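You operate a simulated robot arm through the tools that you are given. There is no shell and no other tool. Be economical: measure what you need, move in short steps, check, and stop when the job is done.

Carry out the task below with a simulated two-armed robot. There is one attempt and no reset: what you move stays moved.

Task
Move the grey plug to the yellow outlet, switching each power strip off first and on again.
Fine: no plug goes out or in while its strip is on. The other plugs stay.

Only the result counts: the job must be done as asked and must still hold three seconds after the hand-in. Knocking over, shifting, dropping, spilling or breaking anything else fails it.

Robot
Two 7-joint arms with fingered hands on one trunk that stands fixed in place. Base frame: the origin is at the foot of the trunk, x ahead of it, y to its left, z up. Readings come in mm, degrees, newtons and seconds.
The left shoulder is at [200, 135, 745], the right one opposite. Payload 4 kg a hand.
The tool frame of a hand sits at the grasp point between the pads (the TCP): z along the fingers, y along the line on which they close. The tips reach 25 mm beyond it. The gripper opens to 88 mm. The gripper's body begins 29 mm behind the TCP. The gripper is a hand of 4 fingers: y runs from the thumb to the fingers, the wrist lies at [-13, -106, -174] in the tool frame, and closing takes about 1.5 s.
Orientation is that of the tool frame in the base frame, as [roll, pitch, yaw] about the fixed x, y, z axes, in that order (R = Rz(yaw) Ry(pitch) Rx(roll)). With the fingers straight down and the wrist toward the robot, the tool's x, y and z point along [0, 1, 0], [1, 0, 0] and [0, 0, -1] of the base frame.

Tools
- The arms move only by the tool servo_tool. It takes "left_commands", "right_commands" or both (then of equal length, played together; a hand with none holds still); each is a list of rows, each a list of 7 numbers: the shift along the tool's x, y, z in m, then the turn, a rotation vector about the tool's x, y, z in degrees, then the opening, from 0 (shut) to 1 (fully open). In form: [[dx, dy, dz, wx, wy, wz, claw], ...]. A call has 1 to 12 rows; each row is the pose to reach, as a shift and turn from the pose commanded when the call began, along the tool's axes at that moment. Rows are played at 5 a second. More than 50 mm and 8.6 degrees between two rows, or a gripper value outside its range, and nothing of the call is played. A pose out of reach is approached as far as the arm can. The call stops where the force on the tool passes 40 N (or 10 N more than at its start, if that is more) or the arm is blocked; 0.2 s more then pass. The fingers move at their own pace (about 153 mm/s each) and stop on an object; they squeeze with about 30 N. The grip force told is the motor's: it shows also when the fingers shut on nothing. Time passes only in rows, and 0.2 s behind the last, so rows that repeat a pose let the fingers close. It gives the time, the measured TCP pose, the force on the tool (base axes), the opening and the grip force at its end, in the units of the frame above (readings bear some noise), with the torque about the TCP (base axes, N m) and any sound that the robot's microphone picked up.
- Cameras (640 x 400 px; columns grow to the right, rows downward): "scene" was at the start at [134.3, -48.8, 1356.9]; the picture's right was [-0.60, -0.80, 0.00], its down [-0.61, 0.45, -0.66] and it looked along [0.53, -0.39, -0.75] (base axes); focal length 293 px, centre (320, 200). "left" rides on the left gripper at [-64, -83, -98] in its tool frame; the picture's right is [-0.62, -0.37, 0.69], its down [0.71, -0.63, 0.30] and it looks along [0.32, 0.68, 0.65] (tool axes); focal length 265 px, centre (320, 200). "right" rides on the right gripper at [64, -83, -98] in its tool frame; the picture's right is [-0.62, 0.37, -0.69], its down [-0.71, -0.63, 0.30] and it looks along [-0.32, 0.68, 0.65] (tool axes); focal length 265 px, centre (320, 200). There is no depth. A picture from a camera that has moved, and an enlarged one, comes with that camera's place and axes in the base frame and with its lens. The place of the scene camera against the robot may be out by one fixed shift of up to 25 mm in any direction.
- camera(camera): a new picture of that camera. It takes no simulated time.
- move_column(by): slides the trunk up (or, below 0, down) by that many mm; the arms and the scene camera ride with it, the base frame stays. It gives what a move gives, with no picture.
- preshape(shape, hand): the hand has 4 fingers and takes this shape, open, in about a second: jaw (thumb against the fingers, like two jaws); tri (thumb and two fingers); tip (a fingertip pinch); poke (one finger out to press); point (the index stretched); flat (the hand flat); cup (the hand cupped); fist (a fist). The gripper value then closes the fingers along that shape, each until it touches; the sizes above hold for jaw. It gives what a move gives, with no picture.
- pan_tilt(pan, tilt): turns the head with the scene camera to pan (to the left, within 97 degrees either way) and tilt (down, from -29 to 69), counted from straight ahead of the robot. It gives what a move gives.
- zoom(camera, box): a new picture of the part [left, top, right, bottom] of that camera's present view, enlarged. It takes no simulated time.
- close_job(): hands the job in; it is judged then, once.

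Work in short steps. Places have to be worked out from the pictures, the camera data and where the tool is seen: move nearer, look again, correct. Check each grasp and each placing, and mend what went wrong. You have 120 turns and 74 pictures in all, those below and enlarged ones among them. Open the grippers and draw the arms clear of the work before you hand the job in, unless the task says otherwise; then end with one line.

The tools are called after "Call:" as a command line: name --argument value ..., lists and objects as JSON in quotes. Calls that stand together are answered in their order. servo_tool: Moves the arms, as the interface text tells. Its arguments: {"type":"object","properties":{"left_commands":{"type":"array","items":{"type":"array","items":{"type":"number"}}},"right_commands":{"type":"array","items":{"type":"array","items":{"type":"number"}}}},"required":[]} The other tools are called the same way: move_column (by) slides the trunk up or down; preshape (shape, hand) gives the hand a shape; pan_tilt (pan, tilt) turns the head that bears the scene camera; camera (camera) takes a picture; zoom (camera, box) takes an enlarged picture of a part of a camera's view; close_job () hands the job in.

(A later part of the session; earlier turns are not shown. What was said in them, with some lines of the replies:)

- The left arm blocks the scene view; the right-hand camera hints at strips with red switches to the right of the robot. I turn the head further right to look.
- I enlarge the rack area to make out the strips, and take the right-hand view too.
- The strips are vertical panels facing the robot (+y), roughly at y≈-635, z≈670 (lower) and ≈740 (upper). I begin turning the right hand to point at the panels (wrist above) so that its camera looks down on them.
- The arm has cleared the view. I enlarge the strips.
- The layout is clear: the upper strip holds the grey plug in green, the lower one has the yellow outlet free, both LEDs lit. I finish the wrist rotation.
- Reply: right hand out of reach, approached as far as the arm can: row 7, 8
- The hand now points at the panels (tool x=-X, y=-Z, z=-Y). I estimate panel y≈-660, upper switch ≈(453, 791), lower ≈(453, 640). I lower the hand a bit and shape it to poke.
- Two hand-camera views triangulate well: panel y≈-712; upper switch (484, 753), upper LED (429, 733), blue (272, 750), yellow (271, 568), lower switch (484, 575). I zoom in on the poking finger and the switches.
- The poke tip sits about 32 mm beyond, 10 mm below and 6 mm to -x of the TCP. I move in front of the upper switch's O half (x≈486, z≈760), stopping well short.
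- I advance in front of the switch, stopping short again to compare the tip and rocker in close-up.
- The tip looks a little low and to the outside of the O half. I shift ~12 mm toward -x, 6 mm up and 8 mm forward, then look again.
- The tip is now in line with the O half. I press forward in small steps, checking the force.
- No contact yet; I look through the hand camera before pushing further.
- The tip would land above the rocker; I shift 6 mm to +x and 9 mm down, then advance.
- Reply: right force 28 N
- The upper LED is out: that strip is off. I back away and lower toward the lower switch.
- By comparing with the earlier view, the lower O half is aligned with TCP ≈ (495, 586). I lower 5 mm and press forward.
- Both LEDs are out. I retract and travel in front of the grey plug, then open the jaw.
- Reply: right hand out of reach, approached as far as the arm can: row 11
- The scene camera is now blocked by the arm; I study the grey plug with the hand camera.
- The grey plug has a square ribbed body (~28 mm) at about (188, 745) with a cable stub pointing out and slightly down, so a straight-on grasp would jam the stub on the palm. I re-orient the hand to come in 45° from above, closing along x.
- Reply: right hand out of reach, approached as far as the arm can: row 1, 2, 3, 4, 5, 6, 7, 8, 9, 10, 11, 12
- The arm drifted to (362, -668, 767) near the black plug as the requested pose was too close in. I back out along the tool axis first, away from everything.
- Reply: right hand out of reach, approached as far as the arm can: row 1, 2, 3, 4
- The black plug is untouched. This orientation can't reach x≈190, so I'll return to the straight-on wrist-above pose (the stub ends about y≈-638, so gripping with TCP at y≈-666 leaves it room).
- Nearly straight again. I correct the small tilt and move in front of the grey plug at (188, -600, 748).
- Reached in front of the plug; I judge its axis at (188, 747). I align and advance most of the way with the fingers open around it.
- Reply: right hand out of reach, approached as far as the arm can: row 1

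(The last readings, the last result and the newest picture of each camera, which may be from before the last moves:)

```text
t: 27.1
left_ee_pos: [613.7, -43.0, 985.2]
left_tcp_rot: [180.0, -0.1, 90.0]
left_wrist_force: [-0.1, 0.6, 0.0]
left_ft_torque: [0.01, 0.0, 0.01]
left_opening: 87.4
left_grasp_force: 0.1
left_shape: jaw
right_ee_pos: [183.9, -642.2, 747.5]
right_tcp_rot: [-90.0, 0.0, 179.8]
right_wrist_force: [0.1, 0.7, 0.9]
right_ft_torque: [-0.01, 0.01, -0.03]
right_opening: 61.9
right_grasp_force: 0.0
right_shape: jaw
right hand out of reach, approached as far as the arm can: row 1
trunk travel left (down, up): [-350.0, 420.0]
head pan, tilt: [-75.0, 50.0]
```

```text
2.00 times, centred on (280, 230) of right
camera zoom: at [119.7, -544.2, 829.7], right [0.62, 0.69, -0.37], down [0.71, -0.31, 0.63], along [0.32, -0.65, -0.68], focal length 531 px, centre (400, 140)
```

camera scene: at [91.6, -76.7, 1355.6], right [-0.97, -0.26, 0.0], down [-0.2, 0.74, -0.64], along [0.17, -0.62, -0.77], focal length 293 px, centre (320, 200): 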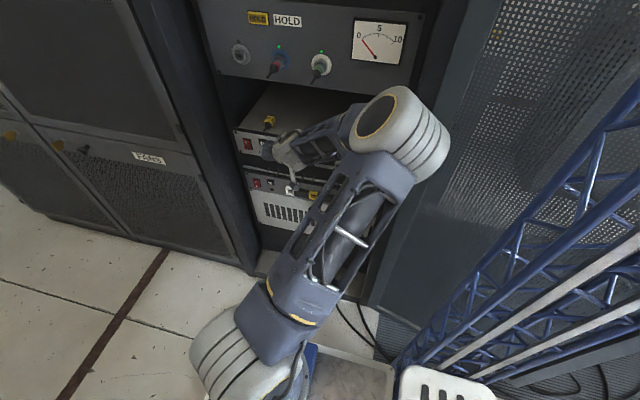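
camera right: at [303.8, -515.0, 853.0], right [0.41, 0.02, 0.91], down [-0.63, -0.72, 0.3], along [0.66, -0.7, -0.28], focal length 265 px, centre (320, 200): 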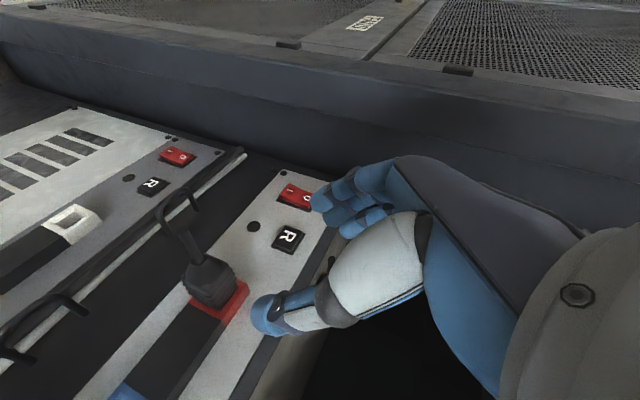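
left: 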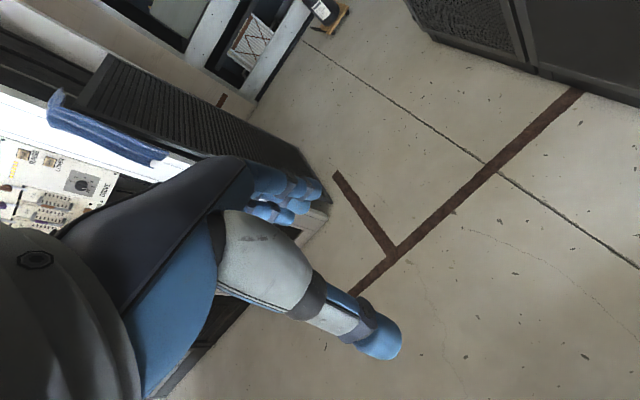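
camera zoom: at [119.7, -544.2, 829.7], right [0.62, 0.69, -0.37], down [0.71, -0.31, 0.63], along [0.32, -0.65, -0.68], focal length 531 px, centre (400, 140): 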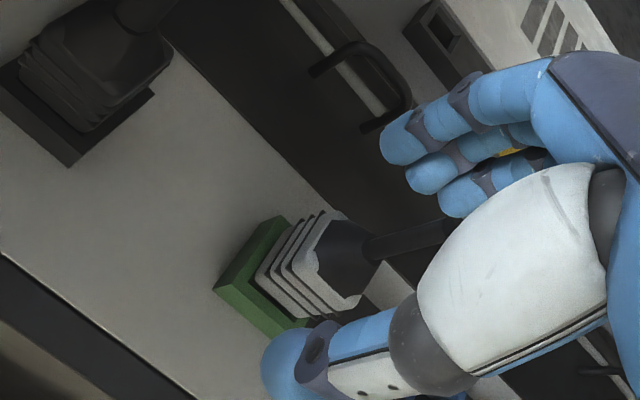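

Alignment is good (plug axis ≈ (186, 747), front ≈ y -673). I advance in small steps watching the force for the cable stub touching the palm.

Call:
servo_tool --right_commands '[[-0.002, 0.001, 0.005, 0, 0, 0, 0.7], [-0.002, 0.001, 0.01, 0, 0, 0, 0.7], [-0.002, 0.001, 0.015, 0, 0, 0, 0.7], [-0.002, 0.001, 0.02, 0, 0, 0, 0.7]]'

Call:
zoom --camera "right" --box '[180, 130, 380, 330]'

```text
t: 28.1
left_ee_pos: [612.9, -43.8, 984.4]
left_tcp_rot: [-179.9, 0.1, 90.0]
left_wrist_force: [-0.7, 0.6, -1.0]
left_ft_torque: [0.05, -0.02, 0.0]
left_opening: 87.6
left_grasp_force: 0.0
left_shape: jaw
right_ee_pos: [183.6, -662.4, 744.8]
right_tcp_rot: [-90.1, 0.1, 179.8]
right_wrist_force: [0.3, 0.1, -0.6]
right_ft_torque: [0.02, 0.05, -0.02]
right_opening: 61.6
right_grasp_force: 0.1
right_shape: jaw
trunk travel left (down, up): [-350.0, 420.0]
head pan, tilt: [-75.0, 50.0]
```

```text
2.00 times, centred on (280, 230) of right
camera zoom: at [120.6, -564.5, 826.7], right [0.62, 0.69, -0.37], down [0.71, -0.31, 0.63], along [0.32, -0.65, -0.68], focal length 531 px, centre (400, 140)
```

zoom: 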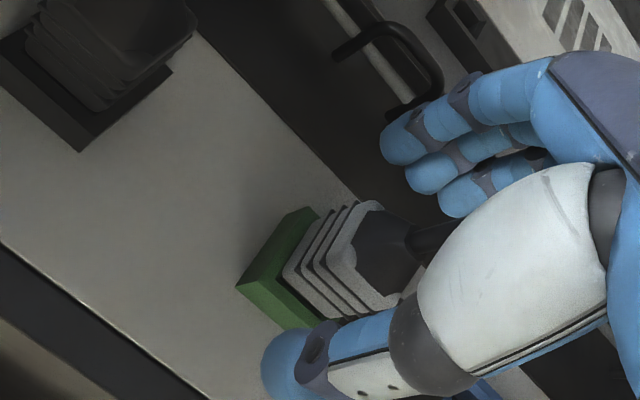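

Well aligned with no contact; I nudge +3 mm x, +2 mm z, forward 6 mm and close the fingers on the body.

Call:
servo_tool --right_commands '[[-0.003, -0.002, 0.003, 0, 0, 0, 0.7], [-0.003, -0.002, 0.007, 0, 0, 0, 0.7], [-0.003, -0.002, 0.007, 0, 0, 0, 0.35], [-0.003, -0.002, 0.007, 0, 0, 0, 0], [-0.003, -0.002, 0.007, 0, 0, 0, 0], [-0.003, -0.002, 0.007, 0, 0, 0, 0], [-0.003, -0.002, 0.007, 0, 0, 0, 0], [-0.003, -0.002, 0.007, 0, 0, 0, 0], [-0.003, -0.002, 0.007, 0, 0, 0, 0]]'

Call:
zoom --camera "right" --box '[180, 130, 380, 330]'

```text
t: 30.1
left_ee_pos: [613.0, -43.1, 985.7]
left_tcp_rot: [-180.0, 0.0, 90.0]
left_wrist_force: [-0.2, -0.3, -0.6]
left_ft_torque: [0.01, -0.01, 0.01]
left_opening: 87.5
left_grasp_force: 0.0
left_shape: jaw
right_ee_pos: [188.8, -671.2, 747.3]
right_tcp_rot: [-90.2, 0.1, 179.8]
right_wrist_force: [-1.0, -2.1, 0.5]
right_ft_torque: [0.01, -0.02, 0.02]
right_opening: 18.2
right_grasp_force: 30.1
right_shape: jaw
trunk travel left (down, up): [-350.0, 420.0]
head pan, tilt: [-75.0, 50.0]
```

```text
2.00 times, centred on (280, 230) of right
camera zoom: at [123.5, -571.9, 829.3], right [0.62, 0.69, -0.37], down [0.71, -0.31, 0.63], along [0.32, -0.65, -0.68], focal length 531 px, centre (400, 140)
```

zoom: 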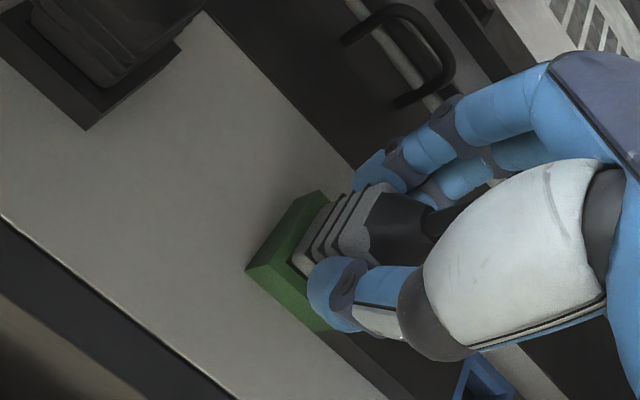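

The plug is gripped (18 mm, 30 N). I pull it straight out slowly.

Call:
servo_tool --right_commands '[[0, 0, -0.003, 0, 0, 0, 0], [0, 0, -0.006, 0, 0, 0, 0], [0, 0, -0.01, 0, 0, 0, 0], [0, 0, -0.015, 0, 0, 0, 0], [0, 0, -0.02, 0, 0, 0, 0], [0, 0, -0.03, 0, 0, 0, 0], [0, 0, -0.045, 0, 0, 0, 0]]'

Call:
zoom --camera "right" --box '[140, 100, 400, 360]'

```text
t: 31.6
left_ee_pos: [612.7, -42.4, 985.3]
left_tcp_rot: [-179.9, -0.1, 89.9]
left_wrist_force: [0.4, -0.2, 0.3]
left_ft_torque: [0.0, 0.0, -0.02]
left_opening: 87.8
left_grasp_force: 0.1
left_shape: jaw
right_ee_pos: [187.4, -626.5, 748.6]
right_tcp_rot: [-90.1, 0.1, 179.8]
right_wrist_force: [0.3, 0.6, 0.3]
right_ft_torque: [0.0, -0.01, 0.01]
right_opening: 18.2
right_grasp_force: 30.0
right_shape: jaw
trunk travel left (down, up): [-350.0, 420.0]
head pan, tilt: [-75.0, 50.0]
```

```text
1.54 times, centred on (270, 230) of right
camera zoom: at [123.1, -527.8, 830.6], right [0.62, 0.69, -0.37], down [0.71, -0.31, 0.63], along [0.32, -0.65, -0.68], focal length 408 px, centre (397, 154)
```

zoom: 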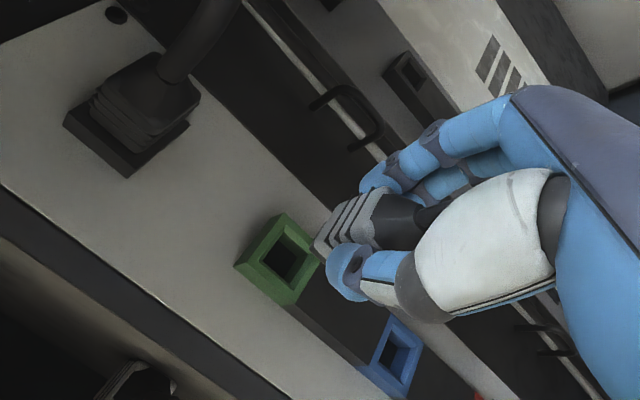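

The plug is out, and the green socket is empty. I retreat, shift ~84 mm to +x and lower ~176 mm to stand in front of the yellow outlet, clear of the cable hooks.

Call:
servo_tool --right_commands '[[-0.01, 0, -0.02, 0, 0, 0, 0], [-0.035, 0, -0.035, 0, 0, 0, 0], [-0.06, 0, -0.045, 0, 0, 0, 0], [-0.085, 0, -0.052, 0, 0, 0, 0], [-0.085, 0.03, -0.052, 0, 0, 0, 0], [-0.085, 0.065, -0.052, 0, 0, 0, 0], [-0.085, 0.1, -0.052, 0, 0, 0, 0], [-0.085, 0.135, -0.052, 0, 0, 0, 0], [-0.085, 0.16, -0.045, 0, 0, 0, 0], [-0.085, 0.175, -0.03, 0, 0, 0, 0], [-0.085, 0.176, -0.01, 0, 0, 0, 0]]'

Call:
zoom --camera "right" --box '[140, 100, 400, 360]'

```text
t: 34.0
left_ee_pos: [613.5, -42.5, 985.0]
left_tcp_rot: [-179.9, 0.0, 90.0]
left_wrist_force: [1.0, 0.4, 0.3]
left_ft_torque: [-0.02, 0.0, 0.01]
left_opening: 87.6
left_grasp_force: 0.0
left_shape: jaw
right_ee_pos: [276.9, -621.8, 595.8]
right_tcp_rot: [-90.1, 0.0, 179.7]
right_wrist_force: [0.6, 0.0, 0.2]
right_ft_torque: [0.01, 0.01, 0.0]
right_opening: 18.0
right_grasp_force: 29.9
right_shape: jaw
right hand out of reach, approached as far as the arm can: row 9, 10, 11
trunk travel left (down, up): [-350.0, 420.0]
head pan, tilt: [-75.0, 50.0]
```

```text
1.54 times, centred on (270, 230) of right
camera zoom: at [212.6, -522.8, 678.3], right [0.62, 0.69, -0.37], down [0.71, -0.31, 0.63], along [0.32, -0.65, -0.69], focal length 408 px, centre (397, 154)
```

zoom: 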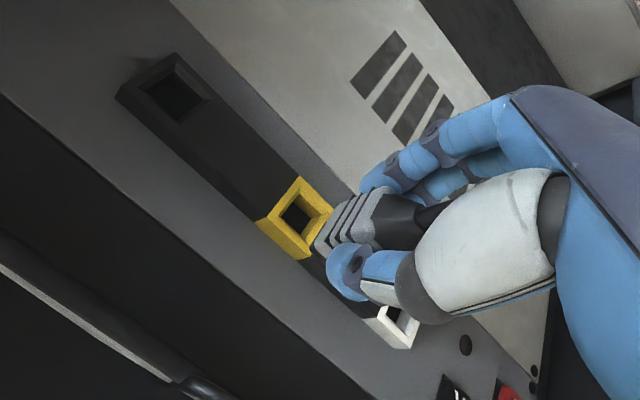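

The arm is at its lower reach limit here (z=596), needing ≈567. I lower the trunk a little to gain range.

Call:
move_column --by -40

Call:
zoom --camera "right" --box '[140, 100, 400, 360]'

```text
t: 34.9
left_ee_pos: [613.4, -43.0, 945.2]
left_tcp_rot: [180.0, 0.0, 90.0]
left_wrist_force: [-0.1, 0.1, -0.7]
left_ft_torque: [0.0, 0.01, -0.01]
left_opening: 87.8
left_grasp_force: 0.0
left_shape: jaw
right_ee_pos: [276.5, -620.8, 556.6]
right_tcp_rot: [-90.1, 0.0, 179.9]
right_wrist_force: [-0.3, -1.0, -0.7]
right_ft_torque: [-0.02, 0.01, -0.01]
right_opening: 18.2
right_grasp_force: 29.9
right_shape: jaw
trunk travel left (down, up): [-310.0, 460.0]
head pan, tilt: [-75.0, 50.0]
```

```text
1.54 times, centred on (270, 230) of right
camera zoom: at [212.7, -522.6, 638.5], right [0.62, 0.69, -0.37], down [0.71, -0.31, 0.63], along [0.32, -0.65, -0.69], focal length 408 px, centre (397, 154)
```

zoom: 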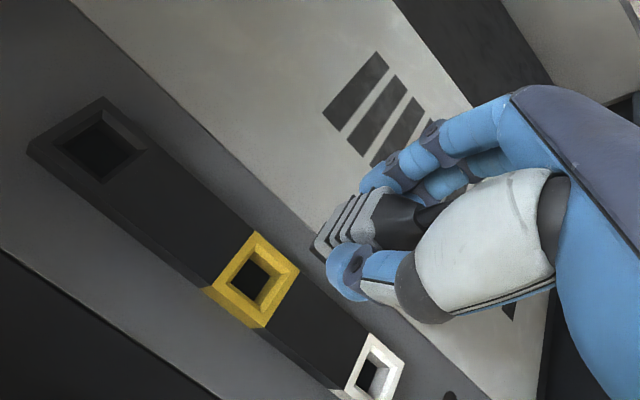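

Comparing sockets, the insertion pose should be TCP ≈ (273.5, -671, 569). I align at the same stand-off as the green reference view.

Call:
servo_tool --right_commands '[[0.003, -0.006, 0.002, 0, 0, 0, 0], [0.003, -0.012, 0.006, 0, 0, 0, 0], [0.003, -0.012, 0.006, 0, 0, 0, 0]]'

Call:
zoom --camera "right" --box '[140, 100, 400, 360]'

```text
t: 35.7
left_ee_pos: [612.8, -43.6, 945.6]
left_tcp_rot: [-180.0, 0.0, 90.0]
left_wrist_force: [0.1, -0.3, -0.2]
left_ft_torque: [0.01, 0.0, 0.0]
left_opening: 87.4
left_grasp_force: 0.1
left_shape: jaw
right_ee_pos: [273.0, -627.2, 566.1]
right_tcp_rot: [-90.1, 0.0, 179.6]
right_wrist_force: [-0.7, 0.4, 0.1]
right_ft_torque: [0.0, -0.01, -0.03]
right_opening: 18.0
right_grasp_force: 30.2
right_shape: jaw
trunk travel left (down, up): [-310.0, 460.0]
head pan, tilt: [-75.0, 50.0]
```

```text
1.54 times, centred on (270, 230) of right
camera zoom: at [209.1, -529.7, 650.2], right [0.62, 0.69, -0.37], down [0.71, -0.31, 0.63], along [0.32, -0.65, -0.69], focal length 408 px, centre (397, 154)
```

zoom: 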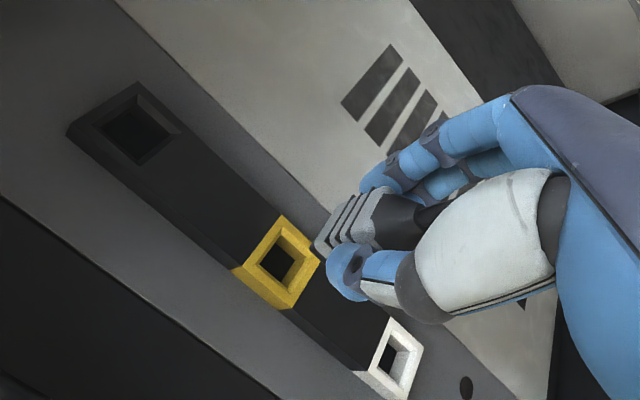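

The yellow socket now appears almost exactly where the green one did at the reference pose. I push in slowly, checking force.

Call:
servo_tool --right_commands '[[0, 0, 0.006, 0, 0, 0, 0], [0, 0, 0.012, 0, 0, 0, 0], [0, 0, 0.016, 0, 0, 0, 0], [0, 0, 0.02, 0, 0, 0, 0], [0, 0, 0.023, 0, 0, 0, 0], [0, 0, 0.026, 0, 0, 0, 0]]'

Call:
zoom --camera "right" --box '[180, 130, 380, 330]'

```text
t: 37.1
left_ee_pos: [613.4, -43.8, 945.1]
left_tcp_rot: [180.0, -0.1, 90.1]
left_wrist_force: [-0.1, 0.6, -0.5]
left_ft_torque: [0.0, -0.01, -0.03]
left_opening: 87.7
left_grasp_force: 0.0
left_shape: jaw
right_ee_pos: [272.5, -653.2, 567.9]
right_tcp_rot: [-90.2, 0.0, 179.8]
right_wrist_force: [-0.5, -0.7, 0.0]
right_ft_torque: [-0.01, -0.04, 0.01]
right_opening: 18.1
right_grasp_force: 29.6
right_shape: jaw
trunk travel left (down, up): [-310.0, 460.0]
head pan, tilt: [-75.0, 50.0]
```

```text
2.00 times, centred on (280, 230) of right
camera zoom: at [209.6, -555.2, 649.7], right [0.62, 0.69, -0.37], down [0.71, -0.31, 0.63], along [0.32, -0.65, -0.69], focal length 531 px, centre (400, 140)
```

zoom: 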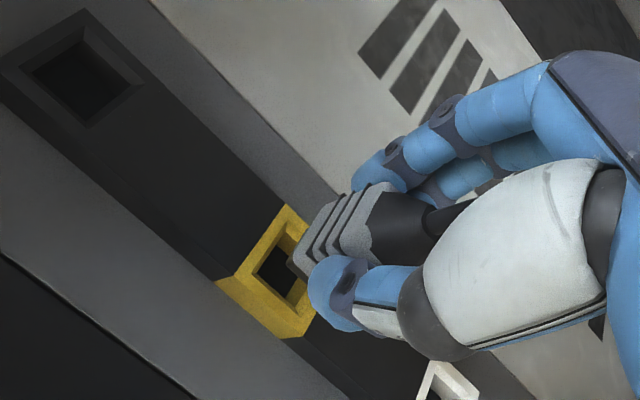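

The nose is at the socket mouth with no side force. I continue inserting.

Call:
servo_tool --right_commands '[[0, 0, 0.003, 0, 0, 0, 0], [0, 0, 0.006, 0, 0, 0, 0], [0, 0, 0.009, 0, 0, 0, 0], [0, 0, 0.012, 0, 0, 0, 0], [0, 0, 0.014, 0, 0, 0, 0], [0, 0, 0.016, 0, 0, 0, 0], [0, 0, 0.018, 0, 0, 0, 0]]'

Call:
zoom --camera "right" --box '[180, 130, 380, 330]'

```text
t: 38.7
left_ee_pos: [613.0, -41.8, 945.7]
left_tcp_rot: [180.0, 0.0, 90.0]
left_wrist_force: [-0.3, -0.6, 0.1]
left_ft_torque: [0.0, -0.01, 0.03]
left_opening: 87.5
left_grasp_force: 0.1
left_shape: jaw
right_ee_pos: [272.3, -671.4, 567.8]
right_tcp_rot: [-90.3, 0.0, 179.7]
right_wrist_force: [-0.5, 8.6, 3.3]
right_ft_torque: [-0.08, -0.01, -0.01]
right_opening: 18.3
right_grasp_force: 29.8
right_shape: jaw
trunk travel left (down, up): [-310.0, 460.0]
head pan, tilt: [-75.0, 50.0]
```

```text
2.00 times, centred on (280, 230) of right
camera zoom: at [208.8, -571.9, 650.8], right [0.62, 0.69, -0.36], down [0.71, -0.31, 0.63], along [0.32, -0.65, -0.69], focal length 531 px, centre (400, 140)
```

zoom: 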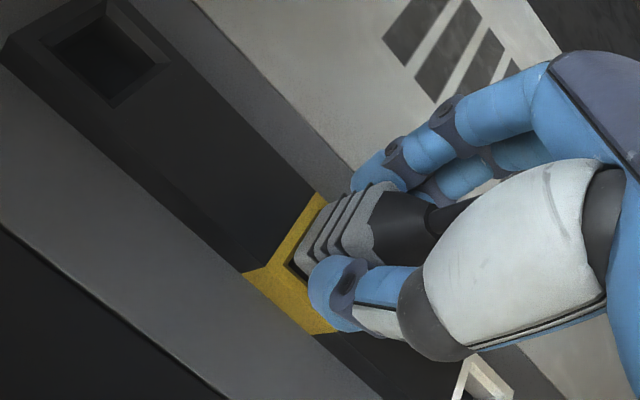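

It's in at the same depth as before, with a small gap perhaps remaining; I push a few mm more to seat it.

Call:
servo_tool --right_commands '[[0, 0, 0.001, 0, 0, 0, 0], [0, 0, 0.002, 0, 0, 0, 0], [0, 0, 0.003, 0, 0, 0, 0], [0, 0, 0.004, 0, 0, 0, 0], [0, 0, 0.005, 0, 0, 0, 0]]'

Call:
zoom --camera "right" --box '[180, 130, 380, 330]'

```text
t: 39.9
left_ee_pos: [612.2, -42.8, 944.6]
left_tcp_rot: [-180.0, 0.0, 90.0]
left_wrist_force: [-0.4, 0.2, -0.1]
left_ft_torque: [-0.02, -0.02, -0.03]
left_opening: 87.7
left_grasp_force: 0.1
left_shape: jaw
right_ee_pos: [272.4, -674.0, 567.3]
right_tcp_rot: [-90.4, 0.0, 179.8]
right_wrist_force: [-3.7, 34.9, 9.4]
right_ft_torque: [-0.19, 0.01, -0.05]
right_opening: 21.6
right_grasp_force: 29.8
right_shape: jaw
trunk travel left (down, up): [-310.0, 460.0]
head pan, tilt: [-75.0, 50.0]
```

```text
2.00 times, centred on (280, 230) of right
camera zoom: at [209.3, -576.0, 650.0], right [0.62, 0.69, -0.36], down [0.71, -0.31, 0.63], along [0.32, -0.65, -0.69], focal length 531 px, centre (400, 140)
```

zoom: 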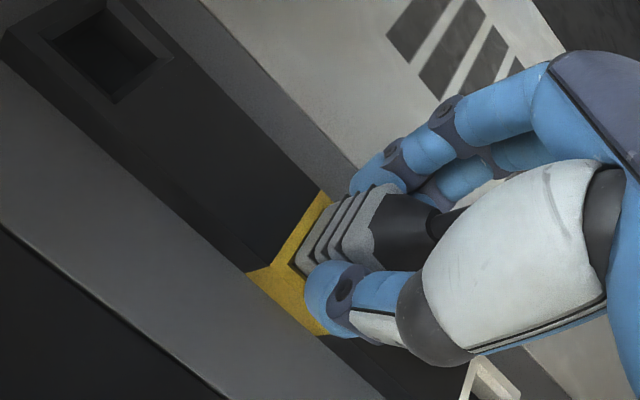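

Bottomed out (35 N): seated. I open the fingers and back straight off.

Call:
servo_tool --right_commands '[[0, 0, 0, 0, 0, 0, 0.4], [0, 0, 0, 0, 0, 0, 0.75], [0, 0, 0, 0, 0, 0, 0.75], [0, 0, -0.015, 0, 0, 0, 0.75], [0, 0, -0.035, 0, 0, 0, 0.75], [0, 0, -0.055, 0, 0, 0, 0.75]]'

Call:
zoom --camera "right" --box '[140, 100, 400, 360]'

```text
t: 41.3
left_ee_pos: [613.3, -43.2, 945.2]
left_tcp_rot: [179.9, 0.0, 90.0]
left_wrist_force: [0.7, -0.2, -0.2]
left_ft_torque: [0.01, 0.01, -0.01]
left_opening: 87.6
left_grasp_force: 0.1
left_shape: jaw
right_ee_pos: [274.0, -621.8, 570.5]
right_tcp_rot: [-90.1, 0.0, 179.8]
right_wrist_force: [0.9, 0.4, -0.1]
right_ft_torque: [-0.01, -0.02, 0.0]
right_opening: 65.5
right_grasp_force: 0.1
right_shape: jaw
trunk travel left (down, up): [-310.0, 460.0]
head pan, tilt: [-75.0, 50.0]
```

```text
1.54 times, centred on (270, 230) of right
camera zoom: at [209.5, -522.9, 653.1], right [0.62, 0.69, -0.37], down [0.71, -0.31, 0.63], along [0.32, -0.65, -0.69], focal length 408 px, centre (397, 154)
```

zoom: 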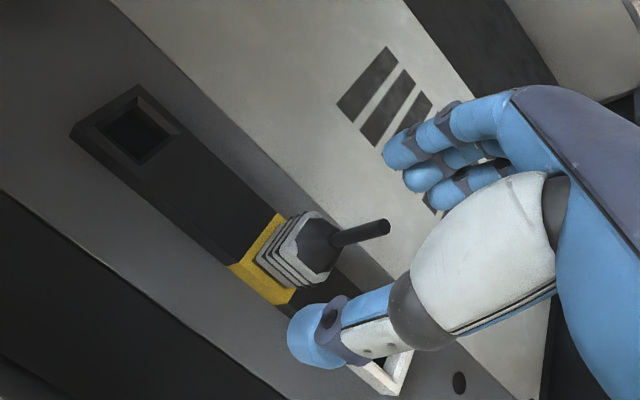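

The grey plug sits straight in yellow. I back off, shape to poke, and travel to the lower switch, aiming at its I half (≈20 mm below the O press).

Call:
servo_tool --right_commands '[[-0.01, 0, -0.03, 0, 0, 0, 0.75], [-0.05, 0, -0.04, 0, 0, 0, 0.75], [-0.09, 0, -0.04, 0, 0, 0, 0.75], [-0.13, 0, -0.04, 0, 0, 0, 0.75], [-0.17, 0, -0.04, 0, 0, 0, 0.75], [-0.2, 0.002, -0.02, 0, 0, 0, 0.75], [-0.221, 0.002, 0, 0, 0, 0, 0.75]]'

Call:
preshape --hand "right" --shape "poke"

Call:
servo_tool --right_commands '[[0, 0, 0.01, 0, 0, 0, 1], [0, 0, 0.03, 0, 0, 0, 1], [0, 0, 0.03, 0, 0, 0, 1]]'

Call:
zoom --camera "right" --box '[160, 100, 380, 320]'

```text
t: 42.9
left_ee_pos: [613.9, -42.6, 945.9]
left_tcp_rot: [-179.9, 0.1, 90.0]
left_wrist_force: [0.4, 0.4, -0.2]
left_ft_torque: [0.0, -0.01, -0.02]
left_opening: 87.4
left_grasp_force: 0.0
left_shape: jaw
right_ee_pos: [496.2, -620.3, 567.1]
right_tcp_rot: [-90.1, 0.0, 179.7]
right_wrist_force: [0.2, 0.5, -0.4]
right_ft_torque: [0.0, 0.02, 0.03]
right_opening: 65.8
right_grasp_force: 0.2
right_shape: jaw
trunk travel left (down, up): [-310.0, 460.0]
head pan, tilt: [-75.0, 50.0]
```

```text
t: 43.8
left_ee_pos: [612.0, -42.5, 945.5]
left_tcp_rot: [-180.0, -0.1, 90.0]
left_wrist_force: [0.1, 0.1, 0.3]
left_ft_torque: [0.02, 0.01, 0.02]
left_opening: 87.6
left_grasp_force: 0.0
left_shape: jaw
right_ee_pos: [495.6, -619.2, 566.9]
right_tcp_rot: [-90.2, 0.0, 179.7]
right_wrist_force: [-0.3, -0.2, 0.2]
right_ft_torque: [-0.03, 0.02, -0.01]
right_opening: 0.1
right_grasp_force: 0.0
right_shape: poke
trunk travel left (down, up): [-310.0, 460.0]
head pan, tilt: [-75.0, 50.0]
```

```text
t: 44.6
left_ee_pos: [613.7, -43.0, 945.7]
left_tcp_rot: [180.0, 0.0, 89.9]
left_wrist_force: [-0.2, -1.5, -1.1]
left_ft_torque: [0.02, 0.0, 0.03]
left_opening: 87.8
left_grasp_force: 0.1
left_shape: jaw
right_ee_pos: [496.6, -651.3, 566.0]
right_tcp_rot: [-90.1, 0.0, 179.8]
right_wrist_force: [-0.1, -0.3, 0.4]
right_ft_torque: [0.01, 0.0, 0.02]
right_opening: 0.1
right_grasp_force: 0.1
right_shape: poke
trunk travel left (down, up): [-310.0, 460.0]
head pan, tilt: [-75.0, 50.0]
```

```text
1.82 times, centred on (270, 210) of right
camera zoom: at [433.1, -554.0, 648.5], right [0.62, 0.69, -0.37], down [0.71, -0.31, 0.63], along [0.32, -0.65, -0.68], focal length 483 px, centre (411, 182)
```

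zoom: 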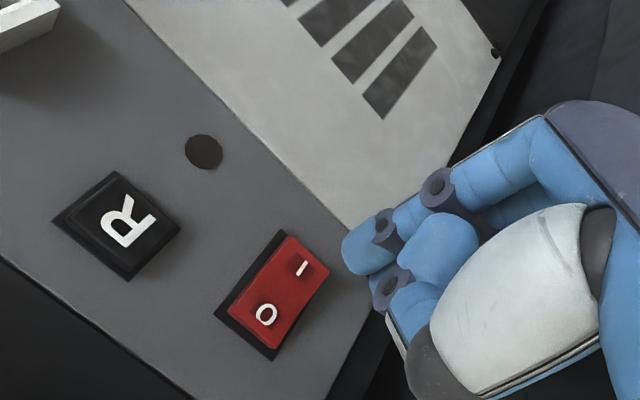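

The tip is lined up with the I half. I press forward gently.

Call:
servo_tool --right_commands '[[0, 0.001, 0.01, 0, 0, 0, 1], [0, 0.001, 0.02, 0, 0, 0, 1], [0, 0.001, 0.025, 0, 0, 0, 1], [0, 0.001, 0.029, 0, 0, 0, 1], [0, 0.001, 0.032, 0, 0, 0, 1], [0, 0.001, 0.035, 0, 0, 0, 1], [0, 0.001, 0.038, 0, 0, 0, 1], [0, 0.001, 0.04, 0, 0, 0, 1]]'

Call:
zoom --camera "right" --box '[160, 100, 380, 320]'

```text
t: 46.4
left_ee_pos: [614.1, -43.5, 944.6]
left_tcp_rot: [-180.0, 0.0, 90.0]
left_wrist_force: [0.1, -0.2, 1.2]
left_ft_torque: [-0.04, 0.0, 0.01]
left_opening: 87.6
left_grasp_force: 0.1
left_shape: jaw
right_ee_pos: [496.0, -690.1, 563.2]
right_tcp_rot: [-90.4, 0.0, 179.9]
right_wrist_force: [-2.7, 10.9, -1.2]
right_ft_torque: [-0.06, -0.02, -0.03]
right_opening: 0.2
right_grasp_force: 0.1
right_shape: poke
trunk travel left (down, up): [-310.0, 460.0]
head pan, tilt: [-75.0, 50.0]
```

```text
1.82 times, centred on (270, 210) of right
camera zoom: at [432.2, -592.4, 645.8], right [0.62, 0.69, -0.36], down [0.71, -0.31, 0.63], along [0.32, -0.65, -0.69], focal length 483 px, centre (411, 182)
```

zoom: 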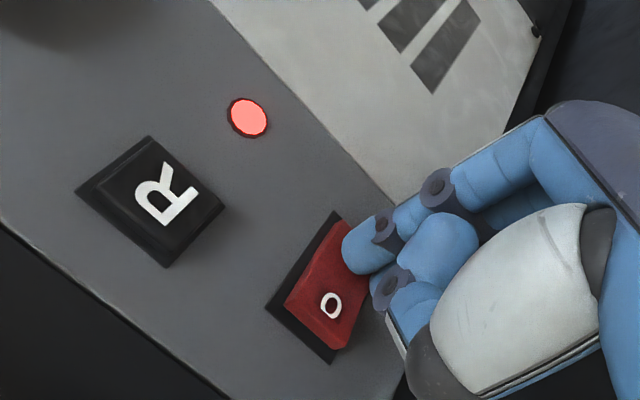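

The lower LED is lit. I retract and go up to the upper switch's I half (z≈740).

Call:
servo_tool --right_commands '[[0, 0, -0.03, 0, 0, 0, 1], [0, 0, -0.07, 0, 0, 0, 1], [0, -0.04, -0.08, 0, 0, 0, 1], [0, -0.08, -0.08, 0, 0, 0, 1], [0, -0.12, -0.08, 0, 0, 0, 1], [0, -0.16, -0.08, 0, 0, 0, 1], [0, -0.177, -0.06, 0, 0, 0, 1], [0, -0.177, -0.04, 0, 0, 0, 1]]'

Call:
zoom --camera "right" --box '[160, 100, 380, 320]'

```text
t: 48.2
left_ee_pos: [612.6, -42.5, 944.9]
left_tcp_rot: [180.0, 0.0, 90.0]
left_wrist_force: [-0.3, -0.5, -0.2]
left_ft_torque: [-0.01, -0.01, -0.02]
left_opening: 87.7
left_grasp_force: 0.0
left_shape: jaw
right_ee_pos: [494.4, -653.5, 744.8]
right_tcp_rot: [-90.2, 0.0, 179.7]
right_wrist_force: [0.4, -0.7, 0.6]
right_ft_torque: [0.02, 0.0, 0.03]
right_opening: 0.0
right_grasp_force: 0.0
right_shape: poke
trunk travel left (down, up): [-310.0, 460.0]
head pan, tilt: [-75.0, 50.0]
```

```text
1.82 times, centred on (270, 210) of right
camera zoom: at [430.7, -555.0, 826.6], right [0.62, 0.69, -0.37], down [0.71, -0.31, 0.63], along [0.32, -0.65, -0.69], focal length 483 px, centre (411, 182)
```

zoom: 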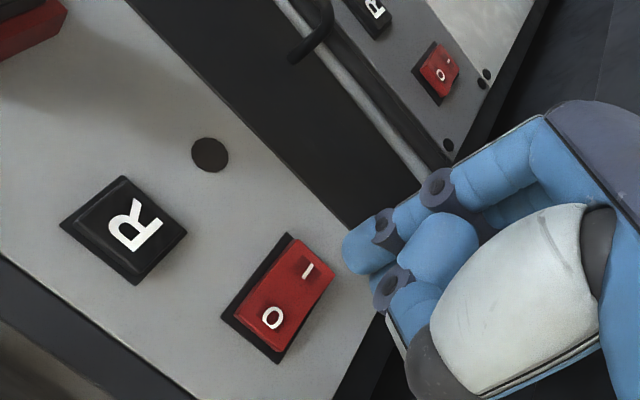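

Same alignment as with the lower one. I press forward on the I half.

Call:
servo_tool --right_commands '[[-0.001, 0.002, 0.01, 0, 0, 0, 1], [-0.001, 0.002, 0.02, 0, 0, 0, 1], [-0.001, 0.002, 0.025, 0, 0, 0, 1], [-0.001, 0.002, 0.029, 0, 0, 0, 1], [-0.001, 0.002, 0.032, 0, 0, 0, 1], [-0.001, 0.002, 0.035, 0, 0, 0, 1], [-0.001, 0.002, 0.037, 0, 0, 0, 1], [-0.001, 0.002, 0.039, 0, 0, 0, 1]]'

Call:
zoom --camera "right" --box '[160, 100, 380, 320]'

```text
t: 50.0
left_ee_pos: [613.3, -43.6, 945.5]
left_tcp_rot: [-180.0, 0.0, 90.0]
left_wrist_force: [-0.2, -0.1, 0.1]
left_ft_torque: [0.0, -0.03, 0.0]
left_opening: 87.6
left_grasp_force: 0.0
left_shape: jaw
right_ee_pos: [495.8, -690.3, 738.3]
right_tcp_rot: [-90.2, 0.0, 179.8]
right_wrist_force: [-4.1, 12.8, -1.3]
right_ft_torque: [0.02, 0.0, -0.02]
right_opening: 0.0
right_grasp_force: 0.0
right_shape: poke
trunk travel left (down, up): [-310.0, 460.0]
head pan, tilt: [-75.0, 50.0]
```

```text
1.82 times, centred on (270, 210) of right
camera zoom: at [431.6, -592.5, 821.1], right [0.62, 0.69, -0.36], down [0.71, -0.31, 0.63], along [0.32, -0.65, -0.69], focal length 483 px, centre (411, 182)
```

zoom: 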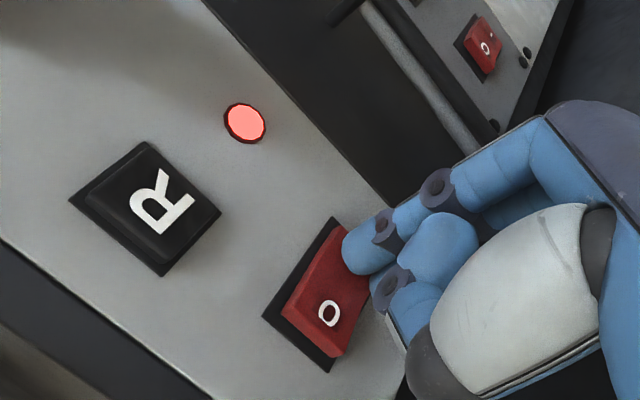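

The upper LED is lit again. I retract well clear, open the hand, and check the whole rack.

Call:
servo_tool --right_commands '[[0, 0, -0.03, 0, 0, 0, 1], [0, 0, -0.07, 0, 0, 0, 1], [0, 0, -0.11, 0, 0, 0, 1], [0, -0.02, -0.15, 0, 0, 0, 1], [0, -0.04, -0.18, 0, 0, 0, 1]]'

Call:
preshape --hand "right" --shape "jaw"

Call:
zoom --camera "scene" --box '[220, 90, 400, 270]'

Call:
camera --camera "right"

```text
t: 51.2
left_ee_pos: [612.1, -43.1, 944.8]
left_tcp_rot: [-180.0, 0.0, 90.0]
left_wrist_force: [0.1, 0.5, 0.6]
left_ft_torque: [0.0, -0.01, -0.02]
left_opening: 87.6
left_grasp_force: 0.1
left_shape: jaw
right_ee_pos: [496.0, -510.7, 779.1]
right_tcp_rot: [-90.1, 0.0, 179.7]
right_wrist_force: [0.3, 0.7, -0.1]
right_ft_torque: [-0.03, -0.01, -0.04]
right_opening: 0.0
right_grasp_force: 0.0
right_shape: poke
trunk travel left (down, up): [-310.0, 460.0]
head pan, tilt: [-75.0, 50.0]
```

```text
t: 52.1
left_ee_pos: [613.0, -43.2, 944.1]
left_tcp_rot: [180.0, 0.0, 90.0]
left_wrist_force: [-0.1, 0.3, 0.1]
left_ft_torque: [-0.02, -0.03, -0.01]
left_opening: 87.8
left_grasp_force: 0.0
left_shape: jaw
right_ee_pos: [495.6, -510.2, 779.7]
right_tcp_rot: [-90.1, 0.0, 179.8]
right_wrist_force: [-0.6, -1.4, 0.3]
right_ft_torque: [0.01, 0.0, -0.03]
right_opening: 87.8
right_grasp_force: 0.2
right_shape: jaw
trunk travel left (down, up): [-310.0, 460.0]
head pan, tilt: [-75.0, 50.0]
```

```text
2.22 times, centred on (310, 180) of scene
camera zoom: at [91.6, -76.8, 1315.6], right [-0.97, -0.26, 0.0], down [-0.2, 0.74, -0.64], along [0.17, -0.62, -0.77], focal length 651 px, centre (342, 244)
```

zoom: 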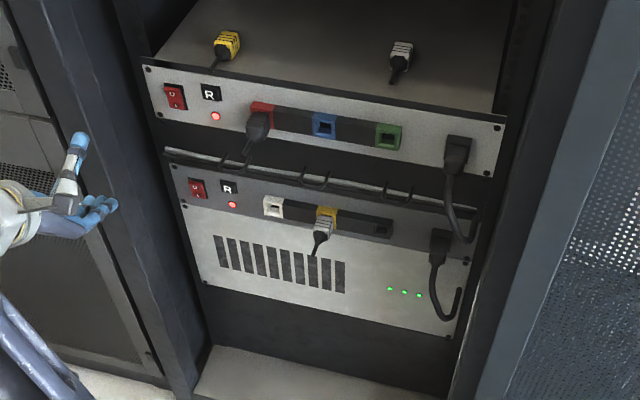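

```text
22 pictures are left
camera right: at [431.9, -412.7, 862.9], right [0.62, 0.69, -0.37], down [0.71, -0.31, 0.63], along [0.32, -0.65, -0.69], focal length 265 px, centre (320, 200)
```

right: 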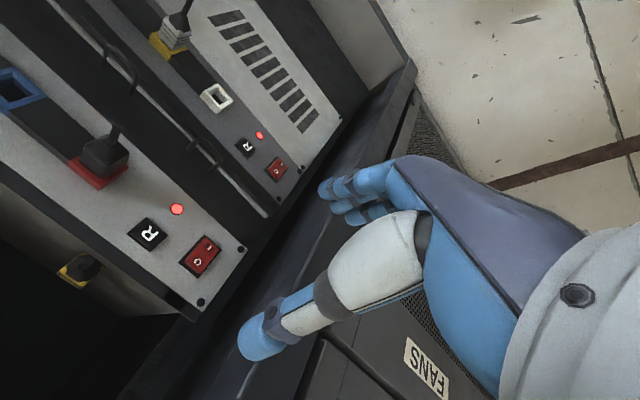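

Both LEDs are lit, the grey plug is in the yellow outlet, the other plugs are in place and both hands are open and clear. I hand in the job.

Call:
close_job

```text
The job is handed in.
```

The grey plug is now in the yellow outlet. Both strips were switched off before the plug was moved and on again afterwards, and the other plugs are still in place.
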